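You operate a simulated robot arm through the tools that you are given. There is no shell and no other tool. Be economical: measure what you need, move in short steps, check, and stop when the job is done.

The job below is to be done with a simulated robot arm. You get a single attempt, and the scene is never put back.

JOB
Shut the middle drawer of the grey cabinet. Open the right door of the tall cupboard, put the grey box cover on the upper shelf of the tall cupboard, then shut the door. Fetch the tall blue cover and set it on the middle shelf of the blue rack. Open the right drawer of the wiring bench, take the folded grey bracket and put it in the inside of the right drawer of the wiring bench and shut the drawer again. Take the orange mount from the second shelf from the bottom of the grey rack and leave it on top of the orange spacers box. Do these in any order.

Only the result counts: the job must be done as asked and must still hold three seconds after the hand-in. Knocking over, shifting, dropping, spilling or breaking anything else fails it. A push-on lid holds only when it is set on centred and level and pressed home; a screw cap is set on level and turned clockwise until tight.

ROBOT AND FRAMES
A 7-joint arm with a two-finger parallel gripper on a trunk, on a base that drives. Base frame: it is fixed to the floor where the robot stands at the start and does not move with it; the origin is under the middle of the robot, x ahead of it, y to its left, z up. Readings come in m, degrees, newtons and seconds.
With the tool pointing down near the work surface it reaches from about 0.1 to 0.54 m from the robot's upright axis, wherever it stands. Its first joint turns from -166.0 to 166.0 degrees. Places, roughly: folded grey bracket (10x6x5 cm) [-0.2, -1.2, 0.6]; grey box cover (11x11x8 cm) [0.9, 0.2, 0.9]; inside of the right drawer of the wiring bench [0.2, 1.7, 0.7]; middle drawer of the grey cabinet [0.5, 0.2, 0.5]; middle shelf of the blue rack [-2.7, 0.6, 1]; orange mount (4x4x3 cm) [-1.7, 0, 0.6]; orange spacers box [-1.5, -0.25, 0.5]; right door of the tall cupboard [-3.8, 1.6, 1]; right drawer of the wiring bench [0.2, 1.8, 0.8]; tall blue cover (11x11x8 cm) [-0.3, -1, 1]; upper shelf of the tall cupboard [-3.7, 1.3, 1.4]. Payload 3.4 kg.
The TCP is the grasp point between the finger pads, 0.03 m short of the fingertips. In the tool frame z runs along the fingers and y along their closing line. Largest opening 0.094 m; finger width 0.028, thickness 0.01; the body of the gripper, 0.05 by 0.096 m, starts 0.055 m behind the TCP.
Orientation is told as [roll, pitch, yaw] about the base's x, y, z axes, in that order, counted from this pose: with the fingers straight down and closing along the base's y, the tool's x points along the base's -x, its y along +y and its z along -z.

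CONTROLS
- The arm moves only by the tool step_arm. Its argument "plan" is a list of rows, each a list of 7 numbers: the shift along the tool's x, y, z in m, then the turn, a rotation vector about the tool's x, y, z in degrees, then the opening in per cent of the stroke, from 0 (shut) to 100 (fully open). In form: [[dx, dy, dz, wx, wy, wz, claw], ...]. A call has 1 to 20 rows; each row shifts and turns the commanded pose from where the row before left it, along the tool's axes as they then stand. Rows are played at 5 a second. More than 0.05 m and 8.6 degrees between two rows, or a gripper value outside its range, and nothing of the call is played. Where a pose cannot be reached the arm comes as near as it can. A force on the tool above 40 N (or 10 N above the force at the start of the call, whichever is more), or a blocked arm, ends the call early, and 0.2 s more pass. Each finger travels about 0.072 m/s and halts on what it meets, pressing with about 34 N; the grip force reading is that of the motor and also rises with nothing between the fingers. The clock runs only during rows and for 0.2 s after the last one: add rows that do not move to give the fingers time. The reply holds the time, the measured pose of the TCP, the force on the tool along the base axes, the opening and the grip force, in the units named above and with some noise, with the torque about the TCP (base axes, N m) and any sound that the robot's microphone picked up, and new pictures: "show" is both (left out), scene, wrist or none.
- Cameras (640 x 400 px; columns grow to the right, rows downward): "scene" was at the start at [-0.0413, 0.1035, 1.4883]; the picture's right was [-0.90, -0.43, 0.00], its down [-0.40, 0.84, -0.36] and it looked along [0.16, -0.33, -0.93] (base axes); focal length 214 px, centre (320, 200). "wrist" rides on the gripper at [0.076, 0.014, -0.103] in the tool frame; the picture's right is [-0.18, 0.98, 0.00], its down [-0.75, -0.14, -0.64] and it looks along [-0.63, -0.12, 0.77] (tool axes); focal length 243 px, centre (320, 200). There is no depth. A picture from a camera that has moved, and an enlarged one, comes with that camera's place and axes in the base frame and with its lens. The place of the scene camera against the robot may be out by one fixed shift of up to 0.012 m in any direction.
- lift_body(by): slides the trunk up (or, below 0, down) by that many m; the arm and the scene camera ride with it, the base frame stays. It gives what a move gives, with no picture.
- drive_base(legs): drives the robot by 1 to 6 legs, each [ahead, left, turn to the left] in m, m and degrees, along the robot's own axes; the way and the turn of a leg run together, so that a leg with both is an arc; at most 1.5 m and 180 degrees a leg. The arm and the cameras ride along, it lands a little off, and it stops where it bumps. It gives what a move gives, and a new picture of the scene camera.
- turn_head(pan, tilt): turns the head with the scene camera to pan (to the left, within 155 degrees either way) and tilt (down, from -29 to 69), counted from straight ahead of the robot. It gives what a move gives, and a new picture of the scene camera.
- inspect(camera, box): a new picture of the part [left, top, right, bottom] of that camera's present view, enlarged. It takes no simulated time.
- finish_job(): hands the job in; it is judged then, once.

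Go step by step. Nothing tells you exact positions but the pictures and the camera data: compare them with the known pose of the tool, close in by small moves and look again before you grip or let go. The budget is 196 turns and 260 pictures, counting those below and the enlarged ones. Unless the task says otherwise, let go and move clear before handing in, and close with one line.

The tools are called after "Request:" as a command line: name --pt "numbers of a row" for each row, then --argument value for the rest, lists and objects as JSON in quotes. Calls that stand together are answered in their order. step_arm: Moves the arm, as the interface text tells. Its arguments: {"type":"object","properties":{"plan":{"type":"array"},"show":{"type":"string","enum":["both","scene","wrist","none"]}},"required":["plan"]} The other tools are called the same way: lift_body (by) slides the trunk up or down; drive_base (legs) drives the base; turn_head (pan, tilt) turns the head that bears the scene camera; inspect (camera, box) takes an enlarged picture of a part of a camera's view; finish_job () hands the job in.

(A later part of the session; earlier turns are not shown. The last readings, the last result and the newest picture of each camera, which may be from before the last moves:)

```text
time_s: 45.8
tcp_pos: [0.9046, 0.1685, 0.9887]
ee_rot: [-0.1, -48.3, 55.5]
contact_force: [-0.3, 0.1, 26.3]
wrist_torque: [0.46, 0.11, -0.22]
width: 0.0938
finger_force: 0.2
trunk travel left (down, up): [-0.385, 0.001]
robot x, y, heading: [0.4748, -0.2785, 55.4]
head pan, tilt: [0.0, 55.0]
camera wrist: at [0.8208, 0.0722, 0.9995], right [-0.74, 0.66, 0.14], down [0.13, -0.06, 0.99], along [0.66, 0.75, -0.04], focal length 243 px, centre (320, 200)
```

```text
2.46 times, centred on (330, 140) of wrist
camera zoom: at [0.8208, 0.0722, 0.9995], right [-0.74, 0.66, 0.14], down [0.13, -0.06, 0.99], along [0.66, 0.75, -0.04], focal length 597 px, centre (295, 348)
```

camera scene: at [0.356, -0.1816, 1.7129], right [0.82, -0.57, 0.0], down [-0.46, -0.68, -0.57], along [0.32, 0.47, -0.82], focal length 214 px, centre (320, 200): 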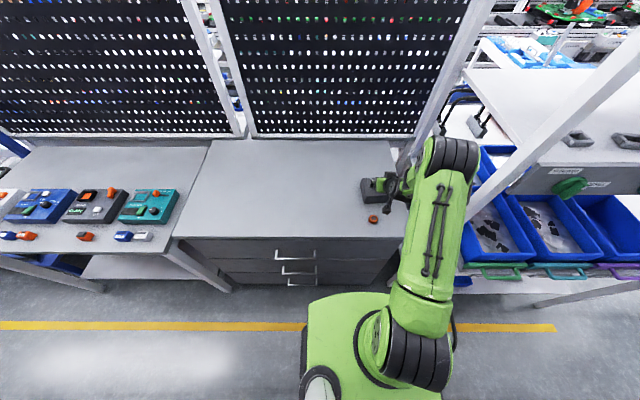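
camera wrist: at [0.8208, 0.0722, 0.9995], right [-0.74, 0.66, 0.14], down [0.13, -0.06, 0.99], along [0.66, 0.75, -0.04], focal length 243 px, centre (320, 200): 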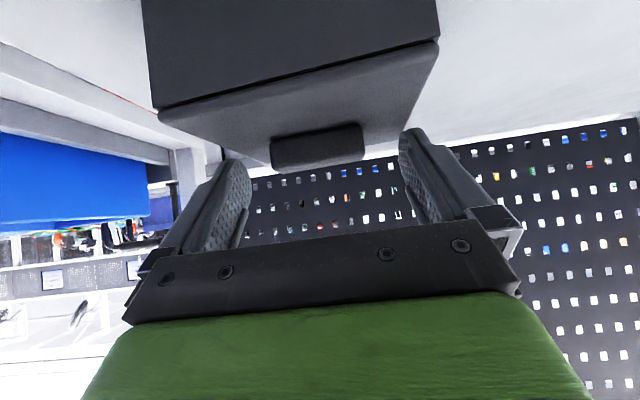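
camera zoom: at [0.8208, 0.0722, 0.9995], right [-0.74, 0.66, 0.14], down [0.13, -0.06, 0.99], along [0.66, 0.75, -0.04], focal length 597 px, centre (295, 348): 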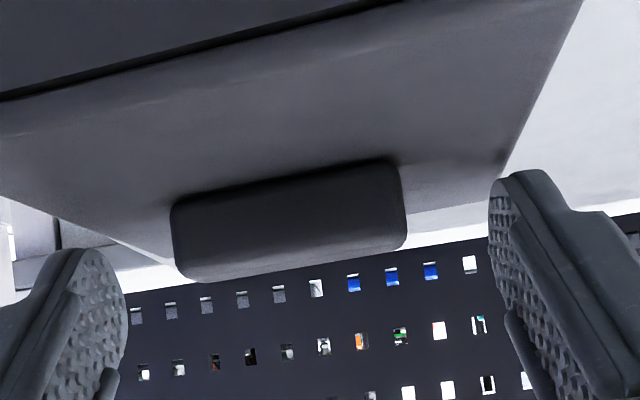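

The fingertips just touch the box top (26 N) with the knob between them. I ease up 2 mm, forward 6 mm, then close.

Request:
step_arm --pt "-0.004 0 0.001 0 0 0 100" --pt "-0.002 0 0.002 0 0 0 60" --pt "0 0 0 0 0 0 30" --pt "0 0 0 0 0 0 10" --pt "0 0 0 0 0 0 0" --pt "0 0 0 0 0 0 0" --show "wrist"

```text
time_s: 47.2
tcp_pos: [0.9059, 0.1696, 0.9881]
ee_rot: [-0.2, -47.8, 55.7]
contact_force: [-4.2, -0.4, 31.5]
wrist_torque: [0.57, 0.22, 0.3]
width: 0.0524
finger_force: 34.0
trunk travel left (down, up): [-0.385, 0.001]
robot x, y, heading: [0.4781, -0.2813, 55.6]
head pan, tilt: [0.0, 55.0]
camera wrist: at [0.822, 0.0738, 1.0004], right [-0.74, 0.66, 0.13], down [0.13, -0.05, 0.99], along [0.66, 0.75, -0.05], focal length 243 px, centre (320, 200)
```

wrist: 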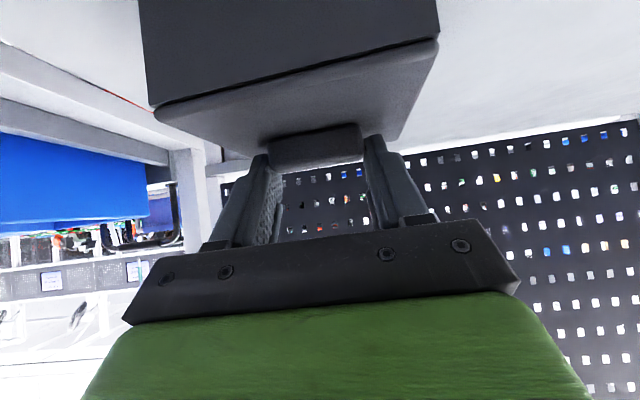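

Gripped (5.2 cm wide). I lift straight up a little and check.

Request:
step_arm --pt "-0.0074 0 -0.0068 0 0 0 0" --pt "-0.0147 0 -0.0135 0 0 0 0" --pt "-0.0147 0 -0.0135 0 0 0 0" --pt "-0.0147 0 -0.0135 0 0 0 0" --pt "-0.0147 0 -0.0135 0 0 0 0" --show "both"

```text
time_s: 48.4
tcp_pos: [0.9081, 0.1705, 1.0743]
ee_rot: [-0.2, -47.3, 55.5]
contact_force: [-0.6, -0.1, -2.6]
wrist_torque: [0.0, 0.03, -0.02]
width: 0.0518
finger_force: 34.5
trunk travel left (down, up): [-0.385, 0.001]
robot x, y, heading: [0.4777, -0.2812, 55.6]
head pan, tilt: [0.0, 55.0]
camera scene: at [0.3548, -0.183, 1.713], right [0.82, -0.57, 0.0], down [-0.46, -0.68, -0.57], along [0.32, 0.47, -0.82], focal length 214 px, centre (320, 200)
camera wrist: at [0.8241, 0.0744, 1.0876], right [-0.74, 0.66, 0.13], down [0.14, -0.05, 0.99], along [0.66, 0.75, -0.06], focal length 243 px, centre (320, 200)
```

scene: 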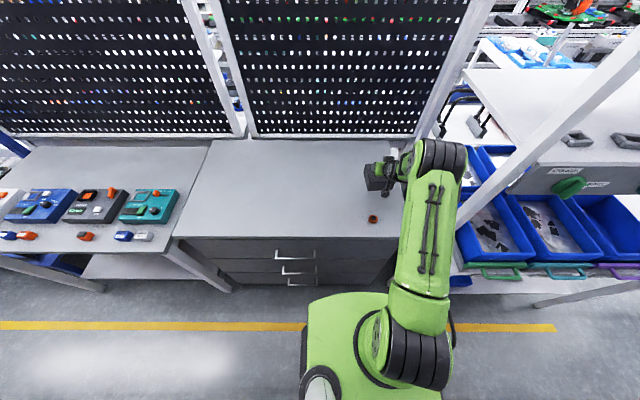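
wrist: 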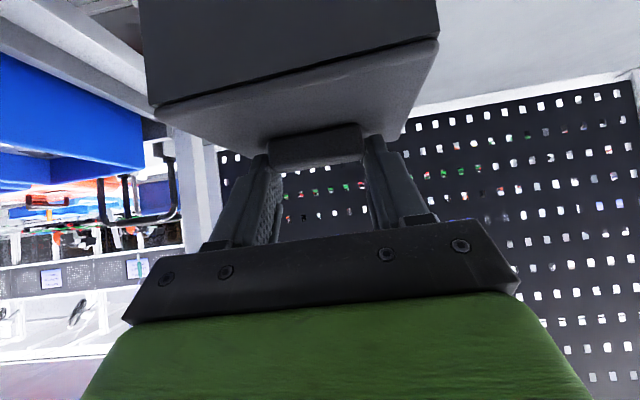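

It's held well, but the cupboard door must be opened with an empty gripper first. I put the cover back where it was and will collect it after opening the door.

Request:
step_arm --pt "0.0147 0 0.0135 0 0 0 0" --pt "0.0147 0 0.0135 0 0 0 0" --pt "0.0147 0 0.0135 0 0 0 0" --pt "0.0132 0 0.0122 0 0 0 0" --pt "0.0037 0 0.0034 0 0 0 0" --pt "0.002 0 0.002 0 0 0 0" --pt "0 0 0 0 0 0 20" --pt "0 0 0 0 0 0 60" --pt "0 0 0 0 0 0 100" --pt "0 0 0 0 0 0 100" --show "wrist"

```text
time_s: 50.6
tcp_pos: [0.9079, 0.1721, 0.9876]
ee_rot: [0.0, -47.6, 55.5]
contact_force: [3.1, -1.2, 10.8]
wrist_torque: [0.4, 0.27, -0.14]
width: 0.092
finger_force: 0.0
trunk travel left (down, up): [-0.385, 0.001]
robot x, y, heading: [0.4815, -0.2802, 55.5]
head pan, tilt: [0.0, 55.0]
camera wrist: at [0.824, 0.0749, 1.0013], right [-0.74, 0.66, 0.13], down [0.14, -0.05, 0.99], along [0.66, 0.75, -0.05], focal length 243 px, centre (320, 200)
```

wrist: 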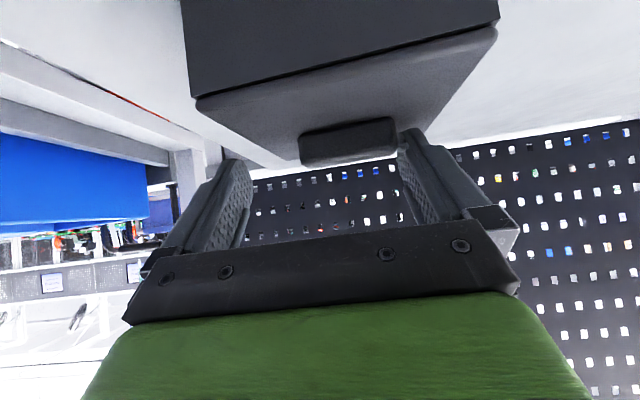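

Released; the cover just shifted slightly with the finger. I retract the arm, back away and turn round to face the racks.

Request:
step_arm --pt "0 0.006 -0.02 0 0 0 100" --pt "0 0 -0.04 0 0 0 100" --pt "0 0 -0.04 0 0 0 100" --pt "-0.01 0 -0.045 0 0 0 100" --pt "0 0 -0.045 0 0 0 100" --pt "0.01 0 -0.045 0 0 0 100" --pt "0.02 0 -0.04 0 0 0 100" --show "wrist"

Request:
drive_base --legs '[[-0.2, 0, 0]]'

```text
time_s: 52.2
tcp_pos: [0.7814, -0.0039, 1.1574]
ee_rot: [-0.2, -47.4, 55.5]
contact_force: [0.2, -0.1, 0.0]
wrist_torque: [0.03, 0.03, 0.0]
width: 0.094
finger_force: 0.1
trunk travel left (down, up): [-0.385, 0.001]
robot x, y, heading: [0.476, -0.2793, 55.8]
head pan, tilt: [0.0, 55.0]
camera wrist: at [0.6973, -0.0996, 1.1702], right [-0.74, 0.66, 0.13], down [0.14, -0.05, 0.99], along [0.66, 0.75, -0.05], focal length 243 px, centre (320, 200)
```

wrist: 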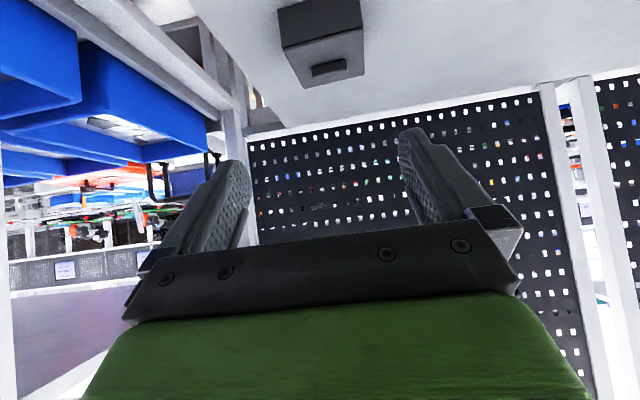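

```text
time_s: 53.8
tcp_pos: [0.6686, -0.1684, 1.1556]
ee_rot: [-0.1, -47.5, 55.3]
contact_force: [0.4, 0.2, -0.1]
wrist_torque: [-0.02, -0.01, -0.05]
width: 0.0938
finger_force: 0.1
trunk travel left (down, up): [-0.385, 0.001]
robot x, y, heading: [0.3671, -0.4474, 55.4]
head pan, tilt: [0.0, 55.0]
camera scene: at [0.2416, -0.348, 1.713], right [0.82, -0.57, 0.0], down [-0.47, -0.67, -0.57], along [0.33, 0.47, -0.82], focal length 214 px, centre (320, 200)
```

scene: 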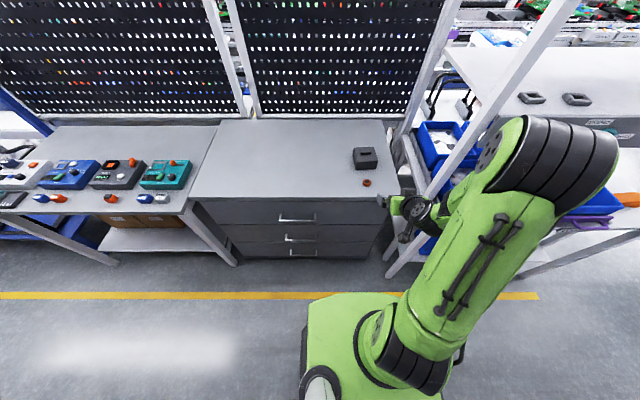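

I rotate left to face the racks and look.

Request:
drive_base --legs '[[0, 0, 90], [0, 0, 90]]'

Request:
turn_head --pan 0 --tilt 50

```text
time_s: 61.9
tcp_pos: [0.0668, -0.7297, 1.1567]
ee_rot: [-0.1, -47.3, -123.6]
contact_force: [0.3, -0.4, -0.5]
wrist_torque: [0.01, 0.0, -0.04]
width: 0.0938
finger_force: 0.2
trunk travel left (down, up): [-0.385, 0.001]
robot x, y, heading: [0.3678, -0.4455, -123.8]
head pan, tilt: [0.0, 55.0]
camera scene: at [0.4798, -0.5377, 1.7129], right [-0.83, 0.55, 0.0], down [0.45, 0.68, -0.57], along [-0.32, -0.48, -0.82], focal length 214 px, centre (320, 200)
```

scene: 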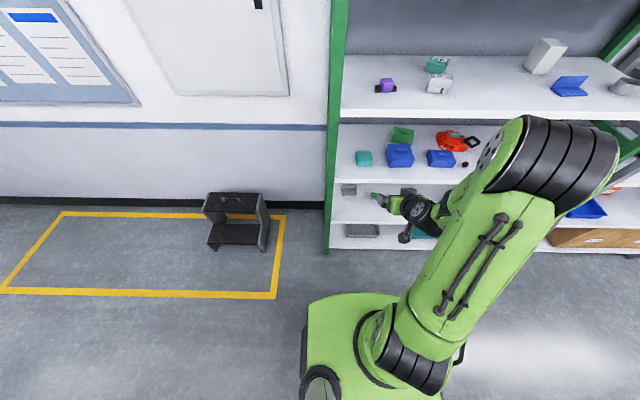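

```text
time_s: 62.5
tcp_pos: [0.0674, -0.7285, 1.1566]
ee_rot: [-0.1, -47.3, -123.6]
contact_force: [0.4, 0.8, 0.4]
wrist_torque: [0.01, 0.01, 0.0]
width: 0.0938
finger_force: 0.0
trunk travel left (down, up): [-0.385, 0.001]
robot x, y, heading: [0.3655, -0.4473, -123.5]
head pan, tilt: [0.0, 50.0]
camera scene: at [0.4771, -0.5418, 1.7194], right [-0.83, 0.55, 0.0], down [0.42, 0.64, -0.64], along [-0.36, -0.54, -0.77], focal length 214 px, centre (320, 200)
```

scene: 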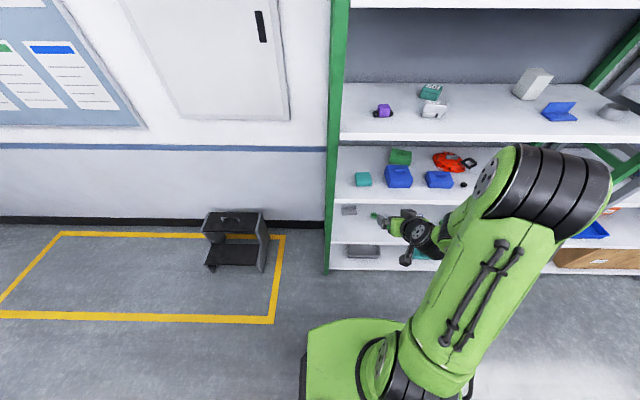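

Request:
inspect --camera "scene" --box '[320, 70, 480, 270]'

```text
2.00 times, centred on (400, 170) of scene
camera zoom: at [0.4771, -0.5418, 1.7194], right [-0.83, 0.55, 0.0], down [0.42, 0.64, -0.64], along [-0.36, -0.54, -0.77], focal length 429 px, centre (160, 260)
```

zoom: 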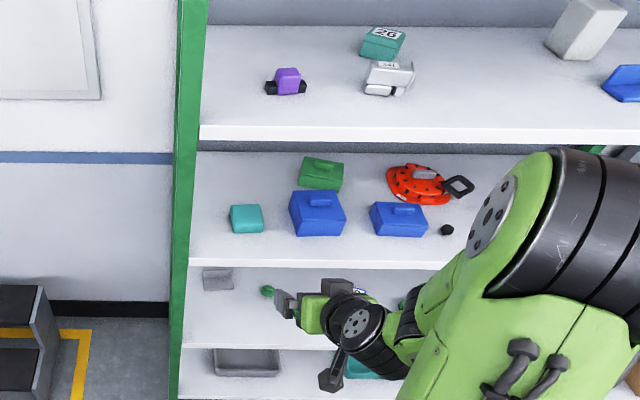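

The tall blue cover is the left of the two blue ones, knob near (-0.257, -0.976, 1.03). I shift right and forward to bring the gripper in front of it.

Request:
drive_base --legs '[[0.16, -0.12, -1.3]]'

Request:
step_arm --pt "0 0 0 0 0 0 100" --show "wrist"

```text
time_s: 64.1
tcp_pos: [-0.1303, -0.7834, 1.1558]
ee_rot: [-0.1, -47.3, -125.4]
contact_force: [0.4, 0.3, -0.1]
wrist_torque: [0.01, -0.04, -0.01]
width: 0.0941
finger_force: 0.0
trunk travel left (down, up): [-0.385, 0.001]
robot x, y, heading: [0.1784, -0.5067, -125.1]
head pan, tilt: [0.0, 50.0]
camera scene: at [0.2841, -0.6086, 1.7195], right [-0.82, 0.58, 0.0], down [0.44, 0.63, -0.64], along [-0.37, -0.52, -0.77], focal length 214 px, centre (320, 200)
```

scene: 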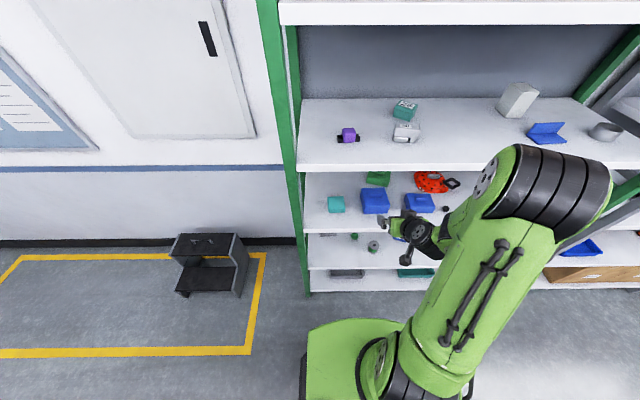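

```text
time_s: 64.5
tcp_pos: [-0.1282, -0.7825, 1.1573]
ee_rot: [-0.1, -47.3, -125.3]
contact_force: [-0.3, 0.2, 0.6]
wrist_torque: [-0.01, -0.01, -0.02]
width: 0.0939
finger_force: 0.0
trunk travel left (down, up): [-0.385, 0.001]
robot x, y, heading: [0.1806, -0.5074, -125.2]
head pan, tilt: [0.0, 50.0]
camera wrist: at [-0.0436, -0.6872, 1.1699], right [0.73, -0.67, 0.13], down [-0.14, 0.05, 0.99], along [-0.67, -0.74, -0.05], focal length 243 px, centre (320, 200)
```

wrist: 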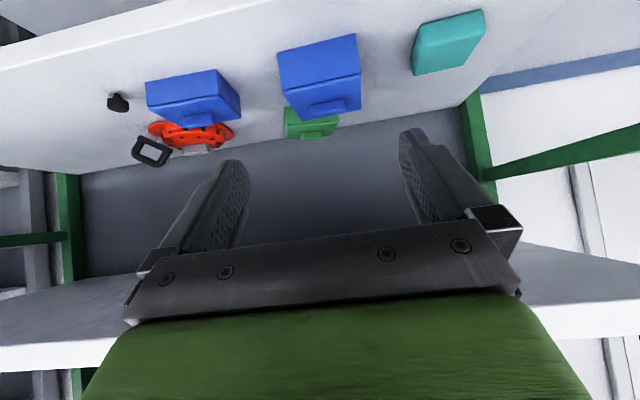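

The cover is centred between the fingers. I drive in 8 cm and advance along the tool.

Request:
drive_base --legs '[[0.08, 0, 0]]'

Request:
step_arm --pt "-0.001 0 0.036 0 0 0 100" --pt "-0.001 0 0.036 0 0 0 100" --pt "-0.001 0 0.035 0 0 0 100" --show "wrist"

```text
time_s: 65.6
tcp_pos: [-0.176, -0.848, 1.1558]
ee_rot: [0.0, -47.3, -125.3]
contact_force: [-0.6, -0.3, -0.5]
wrist_torque: [0.01, -0.02, -0.04]
width: 0.0939
finger_force: 0.0
trunk travel left (down, up): [-0.385, 0.001]
robot x, y, heading: [0.1338, -0.5745, -125.3]
head pan, tilt: [0.0, 50.0]
camera scene: at [0.2388, -0.6738, 1.7194], right [-0.82, 0.58, 0.0], down [0.44, 0.63, -0.64], along [-0.37, -0.52, -0.77], focal length 214 px, centre (320, 200)
```

scene: 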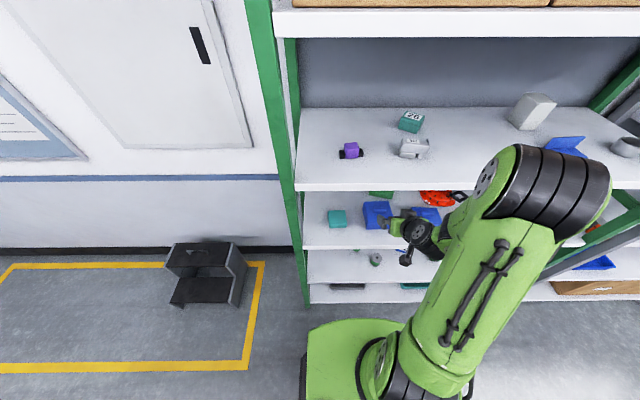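

```text
time_s: 66.4
tcp_pos: [-0.224, -0.9145, 1.0843]
ee_rot: [0.0, -47.3, -125.3]
contact_force: [-0.7, -0.6, 0.0]
wrist_torque: [-0.02, 0.01, 0.0]
width: 0.0938
finger_force: 0.2
trunk travel left (down, up): [-0.385, 0.001]
robot x, y, heading: [0.1332, -0.5693, -125.1]
head pan, tilt: [0.0, 50.0]
camera wrist: at [-0.1383, -0.8189, 1.0982], right [0.73, -0.67, 0.13], down [-0.14, 0.05, 0.99], along [-0.67, -0.74, -0.06], focal length 243 px, centre (320, 200)
```

wrist: 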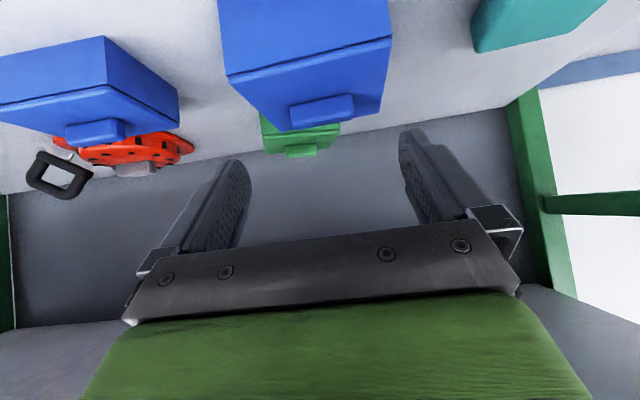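

Request:
step_arm --pt "-0.003 0 0.025 0 0 0 100" --pt "-0.003 0 0.025 0 0 0 100" --show "wrist"

```text
time_s: 67.0
tcp_pos: [-0.2482, -0.9474, 1.0573]
ee_rot: [-0.1, -47.3, -125.2]
contact_force: [0.1, 0.2, 0.4]
wrist_torque: [0.04, -0.04, -0.03]
width: 0.0939
finger_force: 0.1
trunk travel left (down, up): [-0.385, 0.001]
robot x, y, heading: [0.1337, -0.5716, -125.1]
head pan, tilt: [0.0, 50.0]
camera wrist: at [-0.1626, -0.8514, 1.0704], right [0.73, -0.67, 0.13], down [-0.14, 0.05, 0.99], along [-0.67, -0.74, -0.06], focal length 243 px, centre (320, 200)
```

wrist: 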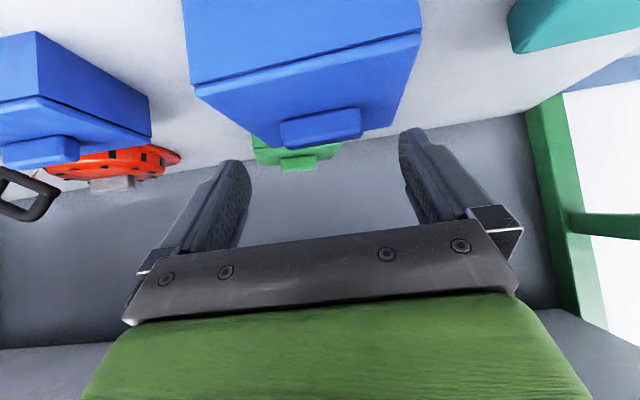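

Request:
step_arm --pt "-0.001 0 0.018 0 0 0 100" --pt "-0.002 0 0.014 0 0 0 100" --show "wrist"

```text
time_s: 67.6
tcp_pos: [-0.262, -0.9691, 1.0401]
ee_rot: [-0.1, -47.4, -125.4]
contact_force: [-0.1, 0.5, 0.9]
wrist_torque: [-0.01, 0.03, 0.02]
width: 0.094
finger_force: 0.0
trunk travel left (down, up): [-0.385, 0.001]
robot x, y, heading: [0.1334, -0.5713, -125.6]
head pan, tilt: [0.0, 50.0]
camera wrist: at [-0.1764, -0.8726, 1.052], right [0.73, -0.67, 0.13], down [-0.14, 0.05, 0.99], along [-0.67, -0.74, -0.06], focal length 243 px, centre (320, 200)
```

wrist: 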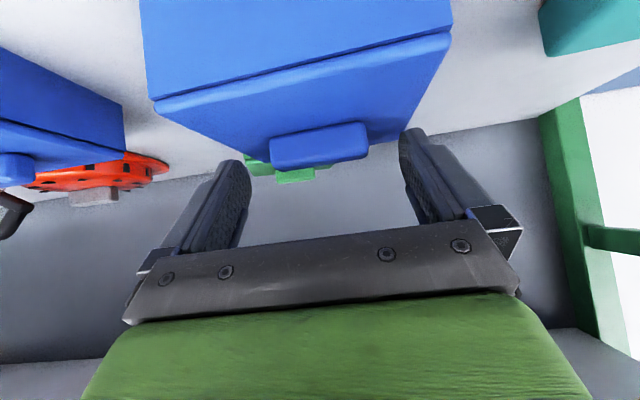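

Request:
step_arm --pt "0 0 0.006 0 0 0 100" --pt "0 0 0 0 0 0 60" --pt "0 0 0 0 0 0 30" --pt "0 0 0 0 0 0 10" --pt "0 0 0 0 0 0 0" --pt "0 0 0 0 0 0 0" --show "wrist"

```text
time_s: 69.0
tcp_pos: [-0.2634, -0.9714, 1.0373]
ee_rot: [-0.3, -48.1, -125.2]
contact_force: [0.2, -4.4, 36.5]
wrist_torque: [-0.66, -0.21, 0.34]
width: 0.052
finger_force: 33.9
trunk travel left (down, up): [-0.385, 0.001]
robot x, y, heading: [0.1341, -0.572, -125.2]
head pan, tilt: [0.0, 50.0]
camera wrist: at [-0.1776, -0.8756, 1.0498], right [0.73, -0.67, 0.13], down [-0.13, 0.06, 0.99], along [-0.67, -0.74, -0.04], focal length 243 px, centre (320, 200)
```

wrist: 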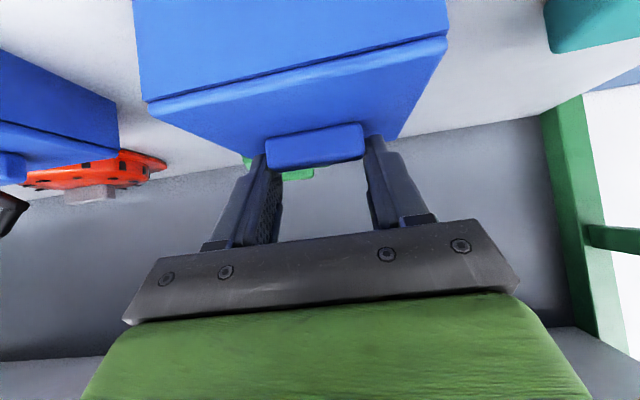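

Gripped the tall blue cover. I lift it 4 cm and back the base straight out.

Request:
step_arm --pt "-0.0074 0 -0.0068 0 0 0 0" --pt "-0.011 0 -0.01 0 0 0 0" --pt "-0.011 0 -0.01 0 0 0 0" --show "wrist"

Request:
drive_base --legs '[[-0.22, 0, 0]]'

```text
time_s: 69.8
tcp_pos: [-0.2617, -0.97, 1.0723]
ee_rot: [-0.1, -47.2, -125.3]
contact_force: [0.6, -0.5, -0.9]
wrist_torque: [-0.01, 0.01, -0.01]
width: 0.0518
finger_force: 33.7
trunk travel left (down, up): [-0.385, 0.001]
robot x, y, heading: [0.1299, -0.5714, -125.2]
head pan, tilt: [0.0, 50.0]
camera wrist: at [-0.1768, -0.8742, 1.0857], right [0.73, -0.67, 0.13], down [-0.14, 0.05, 0.99], along [-0.67, -0.74, -0.06], focal length 243 px, centre (320, 200)
```

wrist: 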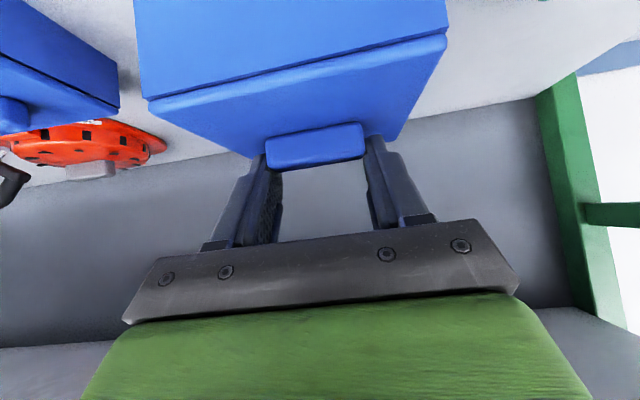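

```text
time_s: 71.5
tcp_pos: [-0.1368, -0.7901, 1.0716]
ee_rot: [-0.1, -47.4, -125.5]
contact_force: [0.6, 0.6, -0.6]
wrist_torque: [-0.01, -0.01, -0.04]
width: 0.0518
finger_force: 33.4
trunk travel left (down, up): [-0.385, 0.001]
robot x, y, heading: [0.259, -0.3939, -125.2]
head pan, tilt: [0.0, 50.0]
camera scene: at [0.3673, -0.4923, 1.7195], right [-0.82, 0.58, 0.0], down [0.44, 0.62, -0.64], along [-0.37, -0.52, -0.77], focal length 214 px, centre (320, 200)
```

scene: 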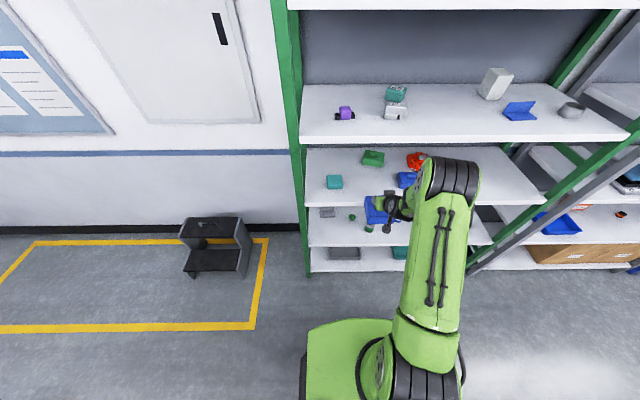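

The cover is out and held. I retract a little and drive sideways along the aisle toward the blue rack.

Request:
step_arm --pt "0.0226 0 -0.0245 0 0 0 0" --pt "0.0226 0 -0.0245 0 0 0 0" --pt "0.0226 0 -0.0245 0 0 0 0" --pt "-0.022 0 -0.02 0 0 0 0" --show "none"

Request:
drive_base --legs '[[0, -1.4, 0]]'

Request:
turn_head --pan -40 --tilt 30

```text
time_s: 72.5
tcp_pos: [-0.0769, -0.7104, 1.1022]
ee_rot: [-0.1, -47.5, -125.3]
contact_force: [0.7, -0.7, -0.6]
wrist_torque: [0.0, -0.03, -0.02]
width: 0.0518
finger_force: 34.2
trunk travel left (down, up): [-0.385, 0.001]
robot x, y, heading: [0.2583, -0.3918, -125.4]
head pan, tilt: [0.0, 50.0]
```

```text
time_s: 79.5
tcp_pos: [-1.2282, 0.0768, 1.1025]
ee_rot: [-0.1, -47.3, -123.8]
contact_force: [0.5, 0.3, -1.4]
wrist_torque: [0.01, 0.0, 0.03]
width: 0.0517
finger_force: 33.3
trunk travel left (down, up): [-0.385, 0.001]
robot x, y, heading: [-0.9023, 0.4015, -123.4]
head pan, tilt: [0.0, 50.0]
camera scene: at [-0.7897, 0.3086, 1.7195], right [-0.83, 0.55, 0.0], down [0.42, 0.64, -0.64], along [-0.36, -0.53, -0.77], focal length 214 px, centre (320, 200)
```

scene: 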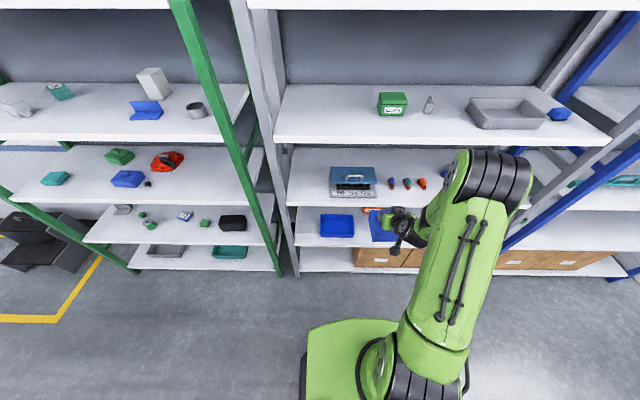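

```text
time_s: 80.6
tcp_pos: [-1.2287, 0.0761, 1.1024]
ee_rot: [-0.1, -47.3, -123.8]
contact_force: [-0.1, 0.2, -0.5]
wrist_torque: [0.01, 0.01, 0.0]
width: 0.0515
finger_force: 33.6
trunk travel left (down, up): [-0.385, 0.001]
robot x, y, heading: [-0.9017, 0.4051, -123.8]
head pan, tilt: [-40.0, 30.0]
camera scene: at [-0.8336, 0.347, 1.749], right [-0.28, 0.96, 0.0], down [0.48, 0.14, -0.87], along [-0.83, -0.24, -0.5], focal length 214 px, centre (320, 200)
```

scene: 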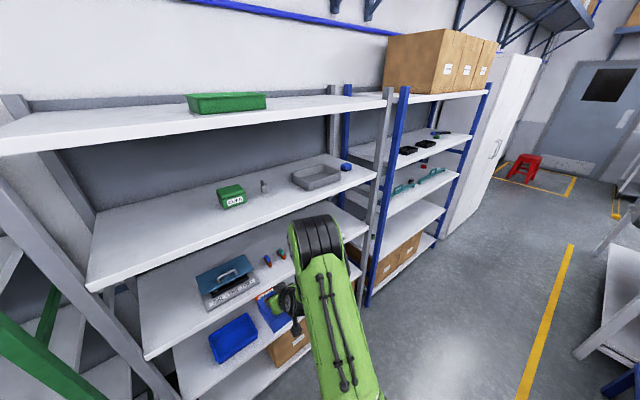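

The blue rack is ahead; the middle of five levels holds teal items. I continue sideways and square up.

Request:
drive_base --legs '[[0, -1.4, -2.6]]'

Request:
turn_head --pan 0 --tilt 40

```text
time_s: 87.5
tcp_pos: [-2.3866, 0.9022, 1.1024]
ee_rot: [-0.1, -47.4, -127.0]
contact_force: [-0.1, -0.7, -0.8]
wrist_torque: [-0.04, -0.01, -0.01]
width: 0.0515
finger_force: 33.7
trunk travel left (down, up): [-0.385, 0.001]
robot x, y, heading: [-2.0373, 1.2127, -127.0]
head pan, tilt: [-40.0, 30.0]
camera scene: at [-1.9765, 1.1502, 1.749], right [-0.23, 0.97, 0.0], down [0.49, 0.11, -0.87], along [-0.84, -0.2, -0.5], focal length 214 px, centre (320, 200)
```

scene: 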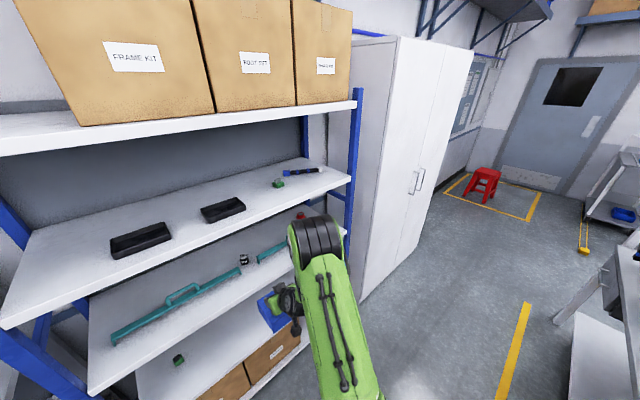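

```text
time_s: 88.6
tcp_pos: [-2.3862, 0.9025, 1.1019]
ee_rot: [-0.1, -47.3, -127.0]
contact_force: [-1.0, 0.5, -1.1]
wrist_torque: [0.01, -0.02, 0.04]
width: 0.0516
finger_force: 34.0
trunk travel left (down, up): [-0.385, 0.001]
robot x, y, heading: [-2.0395, 1.2087, -127.1]
head pan, tilt: [0.0, 40.0]
camera scene: at [-1.9395, 1.1026, 1.7337], right [-0.8, 0.6, 0.0], down [0.39, 0.51, -0.77], along [-0.46, -0.61, -0.64], focal length 214 px, centre (320, 200)
```

scene: 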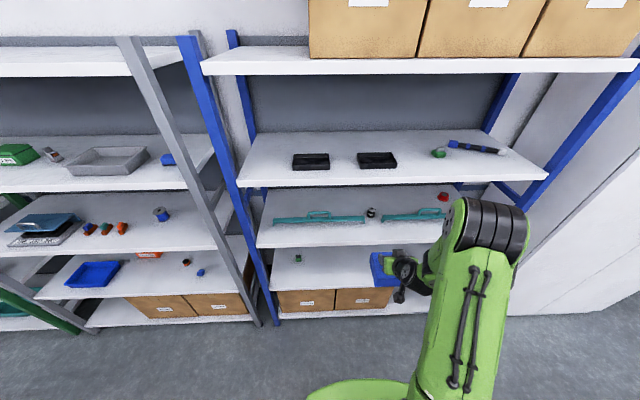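

Request:
inspect --camera "scene" --box '[240, 160, 480, 300]'

```text
2.67 times, centred on (360, 230) of scene
camera zoom: at [-1.9395, 1.1026, 1.7337], right [-0.8, 0.6, 0.0], down [0.39, 0.51, -0.77], along [-0.46, -0.61, -0.64], focal length 572 px, centre (213, 120)
```

zoom: 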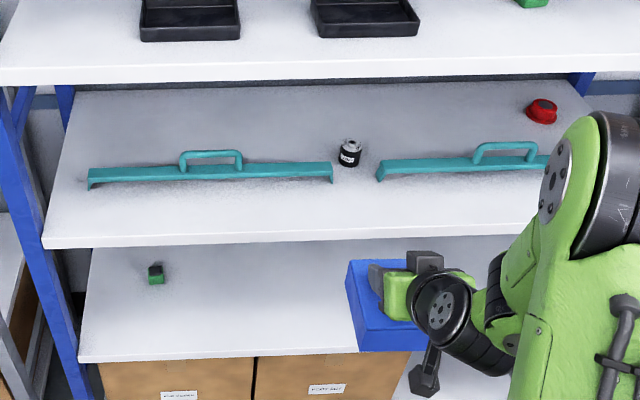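

The middle shelf has a front strip about 13 cm deep before two teal handles; the 11 cm cover fits there. I square up and move in, hovering above the shelf edge.

Request:
drive_base --legs '[[0, -0.06, 2.3], [0.16, 0, 0]]'

Request:
step_arm --pt "0 0 0 0 0 0 0" --show "wrist"

Request:
inspect --camera "scene" --box '[260, 160, 480, 320]'

```text
time_s: 90.6
tcp_pos: [-2.5172, 0.7923, 1.1017]
ee_rot: [-0.1, -47.3, -124.9]
contact_force: [-0.7, -0.3, -1.6]
wrist_torque: [0.03, 0.02, -0.03]
width: 0.0514
finger_force: 34.0
trunk travel left (down, up): [-0.385, 0.001]
robot x, y, heading: [-2.179, 1.1185, -124.7]
head pan, tilt: [0.0, 40.0]
camera scene: at [-2.078, 1.0098, 1.7336], right [-0.82, 0.57, 0.0], down [0.37, 0.53, -0.77], along [-0.44, -0.63, -0.64], focal length 214 px, centre (320, 200)
```

scene: 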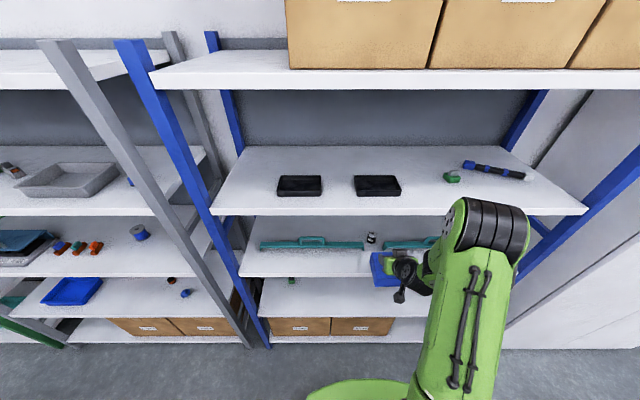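

```text
time_s: 91.0
tcp_pos: [-2.5147, 0.7933, 1.1024]
ee_rot: [-0.1, -47.4, -124.8]
contact_force: [0.2, -0.5, -1.8]
wrist_torque: [0.02, -0.01, 0.01]
width: 0.0514
finger_force: 33.7
trunk travel left (down, up): [-0.385, 0.001]
robot x, y, heading: [-2.183, 1.1144, -124.7]
head pan, tilt: [0.0, 40.0]
camera wrist: at [-2.4307, 0.8901, 1.1162], right [0.74, -0.66, 0.13], down [-0.14, 0.05, 0.99], along [-0.66, -0.75, -0.05], focal length 243 px, centre (320, 200)
```

wrist: 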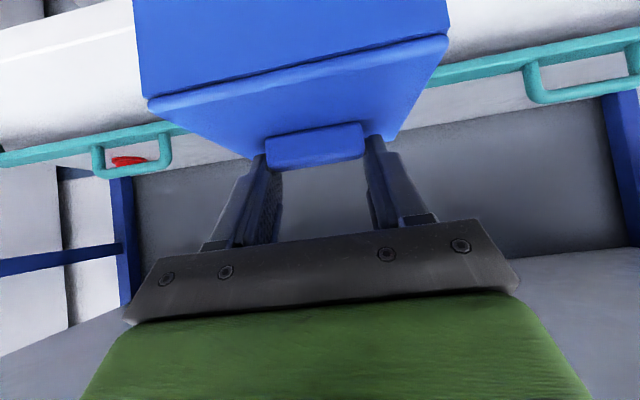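

```text
2.50 times, centred on (370, 240) of scene
camera zoom: at [-2.0763, 1.0117, 1.7336], right [-0.82, 0.57, 0.0], down [0.37, 0.53, -0.77], along [-0.44, -0.63, -0.64], focal length 536 px, centre (195, 100)
```

zoom: 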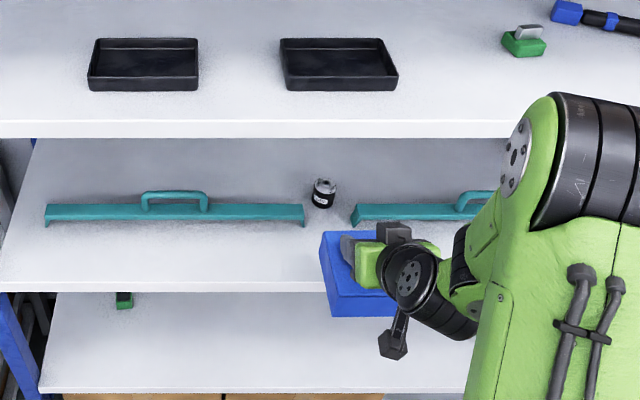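

Hovering clear above the shelf. I advance 10 cm at this height and look again.

Request:
step_arm --pt "-0.0237 0 0.0258 0 0 0 0" --pt "-0.0237 0 0.0258 0 0 0 0" --pt "-0.0237 0 0.0258 0 0 0 0" --show "wrist"

Request:
inspect --camera "scene" --box '[260, 180, 460, 320]'

```text
time_s: 91.8
tcp_pos: [-2.5772, 0.7033, 1.1007]
ee_rot: [0.0, -47.2, -124.9]
contact_force: [-0.4, 0.3, -1.0]
wrist_torque: [-0.02, 0.0, 0.03]
width: 0.0516
finger_force: 34.1
trunk travel left (down, up): [-0.385, 0.001]
robot x, y, heading: [-2.181, 1.1157, -124.5]
head pan, tilt: [0.0, 40.0]
camera wrist: at [-2.492, 0.8005, 1.1145], right [0.74, -0.66, 0.14], down [-0.14, 0.05, 0.99], along [-0.66, -0.75, -0.06], focal length 243 px, centre (320, 200)
```

wrist: 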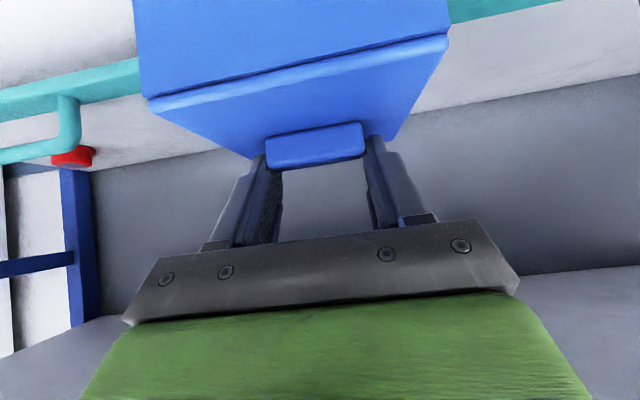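

```text
2.86 times, centred on (360, 250) of scene
camera zoom: at [-2.0785, 1.009, 1.7336], right [-0.82, 0.57, 0.0], down [0.37, 0.53, -0.77], along [-0.44, -0.63, -0.64], focal length 613 px, centre (206, 57)
```

zoom: 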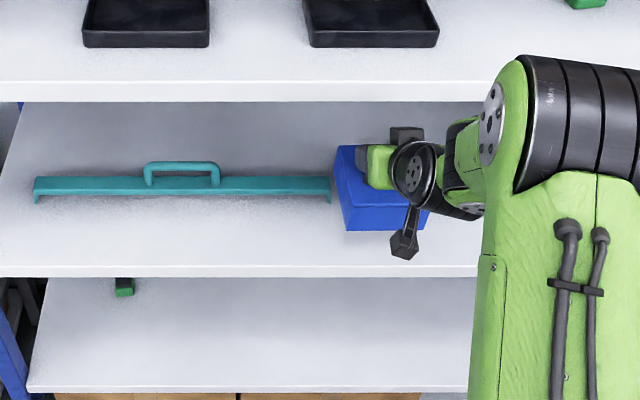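

Box front is about flush with the shelf edge. I draw back 9 mm for handle clearance and lower 5 cm, then check.

Request:
step_arm --pt "0.0061 0 -0.0066 0 0 0 0" --pt "0.0123 0 0.0113 0 0 0 0" --pt "0.0123 0 0.0113 0 0 0 0" --pt "0.0123 0 0.0113 0 0 0 0" --show "wrist"

Request:
inspect --camera "scene" --box '[320, 200, 440, 290]'

```text
time_s: 92.8
tcp_pos: [-2.5757, 0.7081, 1.0711]
ee_rot: [-1.0, -49.7, -123.9]
contact_force: [6.5, 5.5, 23.9]
wrist_torque: [0.43, 1.04, -0.39]
width: 0.0514
finger_force: 33.9
trunk travel left (down, up): [-0.385, 0.001]
robot x, y, heading: [-2.1809, 1.1151, -124.6]
head pan, tilt: [0.0, 40.0]
stopped in row 4: the force on the tool passed its limit at 53 N (the readings are from after the stop); the commanded pose is now the measured one
camera wrist: at [-2.4912, 0.8056, 1.0795], right [0.74, -0.66, 0.13], down [-0.11, 0.07, 0.99], along [-0.66, -0.75, -0.01], focal length 243 px, centre (320, 200)
```

wrist: 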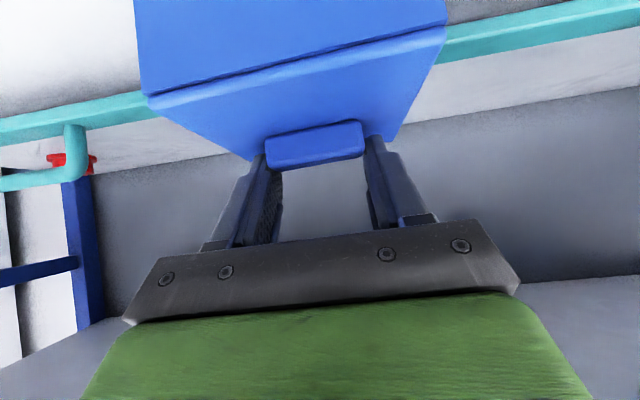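

```text
4.44 times, centred on (380, 245) of scene
camera zoom: at [-2.0763, 1.0113, 1.7337], right [-0.82, 0.57, 0.0], down [0.37, 0.53, -0.77], along [-0.44, -0.63, -0.64], focal length 953 px, centre (53, 0)
```

zoom: 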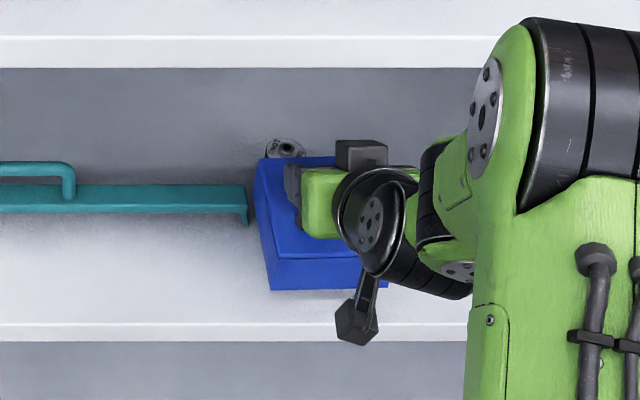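

The box met the right teal handle's bar (it tilted the tool). I lift, restore level, draw back 2.5 cm and lower again so it sits in front of the bars.

Request:
step_arm --pt "-0.0184 0 -0.0169 -0.3 2.4 0.6 0" --pt "0.0169 0 -0.0184 0 0 0 0" --pt "0 0 0 0 0 0 0" --pt "0.0147 0 0.0135 0 0 0 0" --pt "0.0074 0 0.0068 0 0 0 0" --show "wrist"

Request:
inspect --camera "scene" --box '[320, 200, 440, 290]'

```text
time_s: 94.0
tcp_pos: [-2.5569, 0.729, 1.0611]
ee_rot: [0.4, -46.5, -125.2]
contact_force: [-0.5, -0.1, -1.2]
wrist_torque: [-0.01, 0.02, -0.01]
width: 0.0512
finger_force: 34.1
trunk travel left (down, up): [-0.385, 0.001]
robot x, y, heading: [-2.1835, 1.1151, -124.6]
head pan, tilt: [0.0, 40.0]
camera wrist: at [-2.4735, 0.8256, 1.077], right [0.73, -0.67, 0.14], down [-0.15, 0.04, 0.99], along [-0.66, -0.74, -0.07], focal length 243 px, centre (320, 200)
```

wrist: 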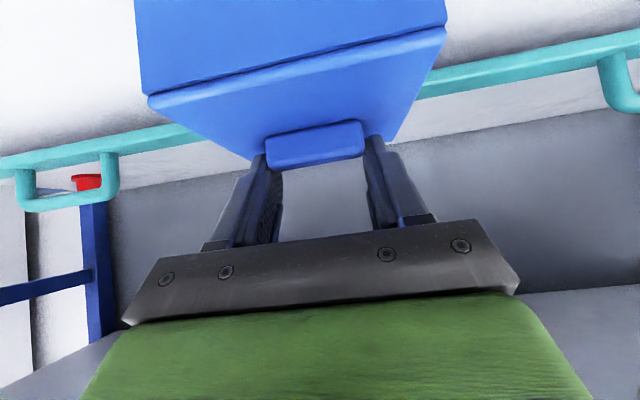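

```text
4.44 times, centred on (380, 245) of scene
camera zoom: at [-2.0775, 1.0105, 1.7336], right [-0.82, 0.57, 0.0], down [0.37, 0.53, -0.77], along [-0.44, -0.63, -0.64], focal length 953 px, centre (53, 0)
```

zoom: 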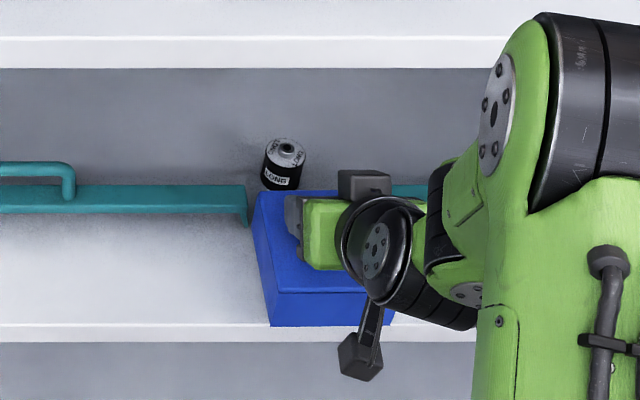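

Now it's in front of the bars. I nudge 6 mm forward and lower gently to contact.

Request:
step_arm --pt "-0.0041 0 0.0044 0 0 0 0" --pt "0.0074 0 0.0068 0 0 0 0" --pt "0.0044 0 0.0041 0 0 0 0" --pt "0.0044 0 0.0041 0 0 0 0" --show "wrist"

Request:
inspect --camera "scene" --box '[320, 200, 440, 290]'

```text
time_s: 95.0
tcp_pos: [-2.5625, 0.7239, 1.0405]
ee_rot: [0.4, -46.7, -125.2]
contact_force: [0.3, 0.6, 4.7]
wrist_torque: [0.08, -0.37, -0.02]
width: 0.0514
finger_force: 33.7
trunk travel left (down, up): [-0.385, 0.001]
robot x, y, heading: [-2.1849, 1.1127, -124.8]
head pan, tilt: [0.0, 40.0]
camera wrist: at [-2.4778, 0.8204, 1.0552], right [0.73, -0.67, 0.14], down [-0.15, 0.04, 0.99], along [-0.66, -0.74, -0.07], focal length 243 px, centre (320, 200)
```

wrist: 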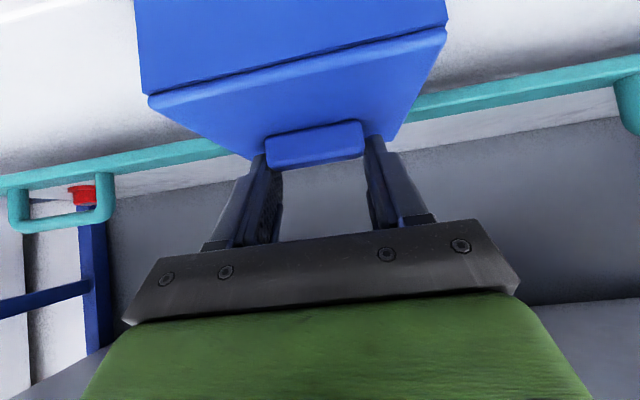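

```text
4.44 times, centred on (380, 245) of scene
camera zoom: at [-2.077, 1.0112, 1.7337], right [-0.82, 0.57, 0.0], down [0.37, 0.53, -0.77], along [-0.44, -0.63, -0.64], focal length 953 px, centre (53, 0)
```

zoom: 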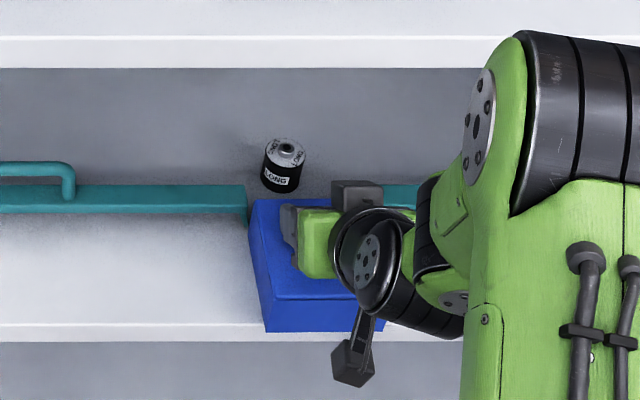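

Light contact with the shelf. I settle 2 mm more and open slowly.

Request:
step_arm --pt "0.0018 0 0.0016 0 0 0 0" --pt "0 0 0 0 0 0 55" --pt "0 0 0 0 0 0 60" --pt "0 0 0 0 0 0 70" --pt "0 0 0 0 0 0 85" --pt "0 0 0 0 0 0 100" --pt "0 0 0 0 0 0 100" --show "wrist"

Request:
inspect --camera "scene" --box '[320, 200, 440, 290]'

```text
time_s: 96.6
tcp_pos: [-2.5614, 0.7248, 1.039]
ee_rot: [0.2, -46.6, -125.1]
contact_force: [3.2, -1.9, 12.1]
wrist_torque: [0.12, 0.52, 0.07]
width: 0.0924
finger_force: 0.1
trunk travel left (down, up): [-0.385, 0.001]
robot x, y, heading: [-2.1853, 1.1149, -124.9]
head pan, tilt: [0.0, 40.0]
camera wrist: at [-2.4769, 0.8213, 1.0535], right [0.73, -0.67, 0.14], down [-0.15, 0.04, 0.99], along [-0.66, -0.74, -0.07], focal length 243 px, centre (320, 200)
```

wrist: 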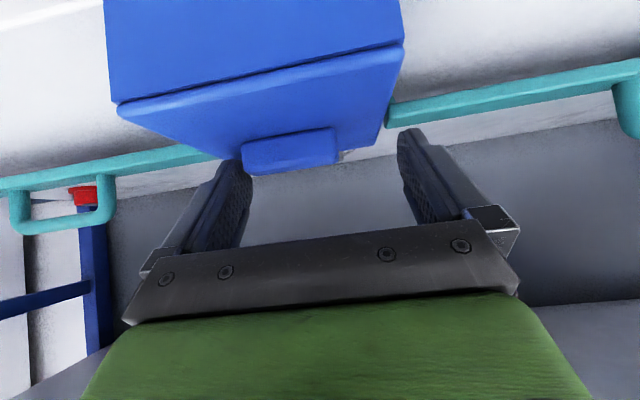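

```text
4.44 times, centred on (380, 245) of scene
camera zoom: at [-2.0753, 1.0113, 1.7336], right [-0.82, 0.57, 0.0], down [0.36, 0.53, -0.77], along [-0.44, -0.63, -0.64], focal length 953 px, centre (53, 0)
```

zoom: 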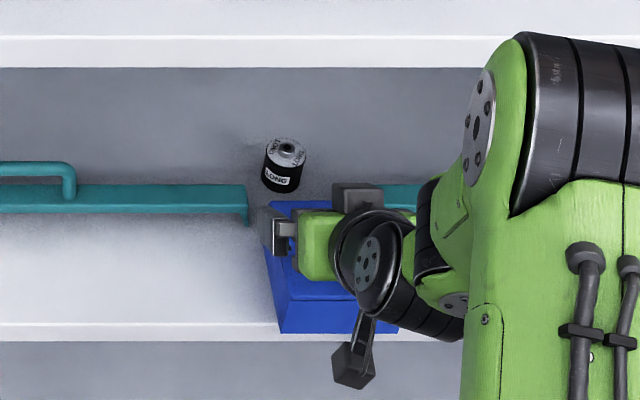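

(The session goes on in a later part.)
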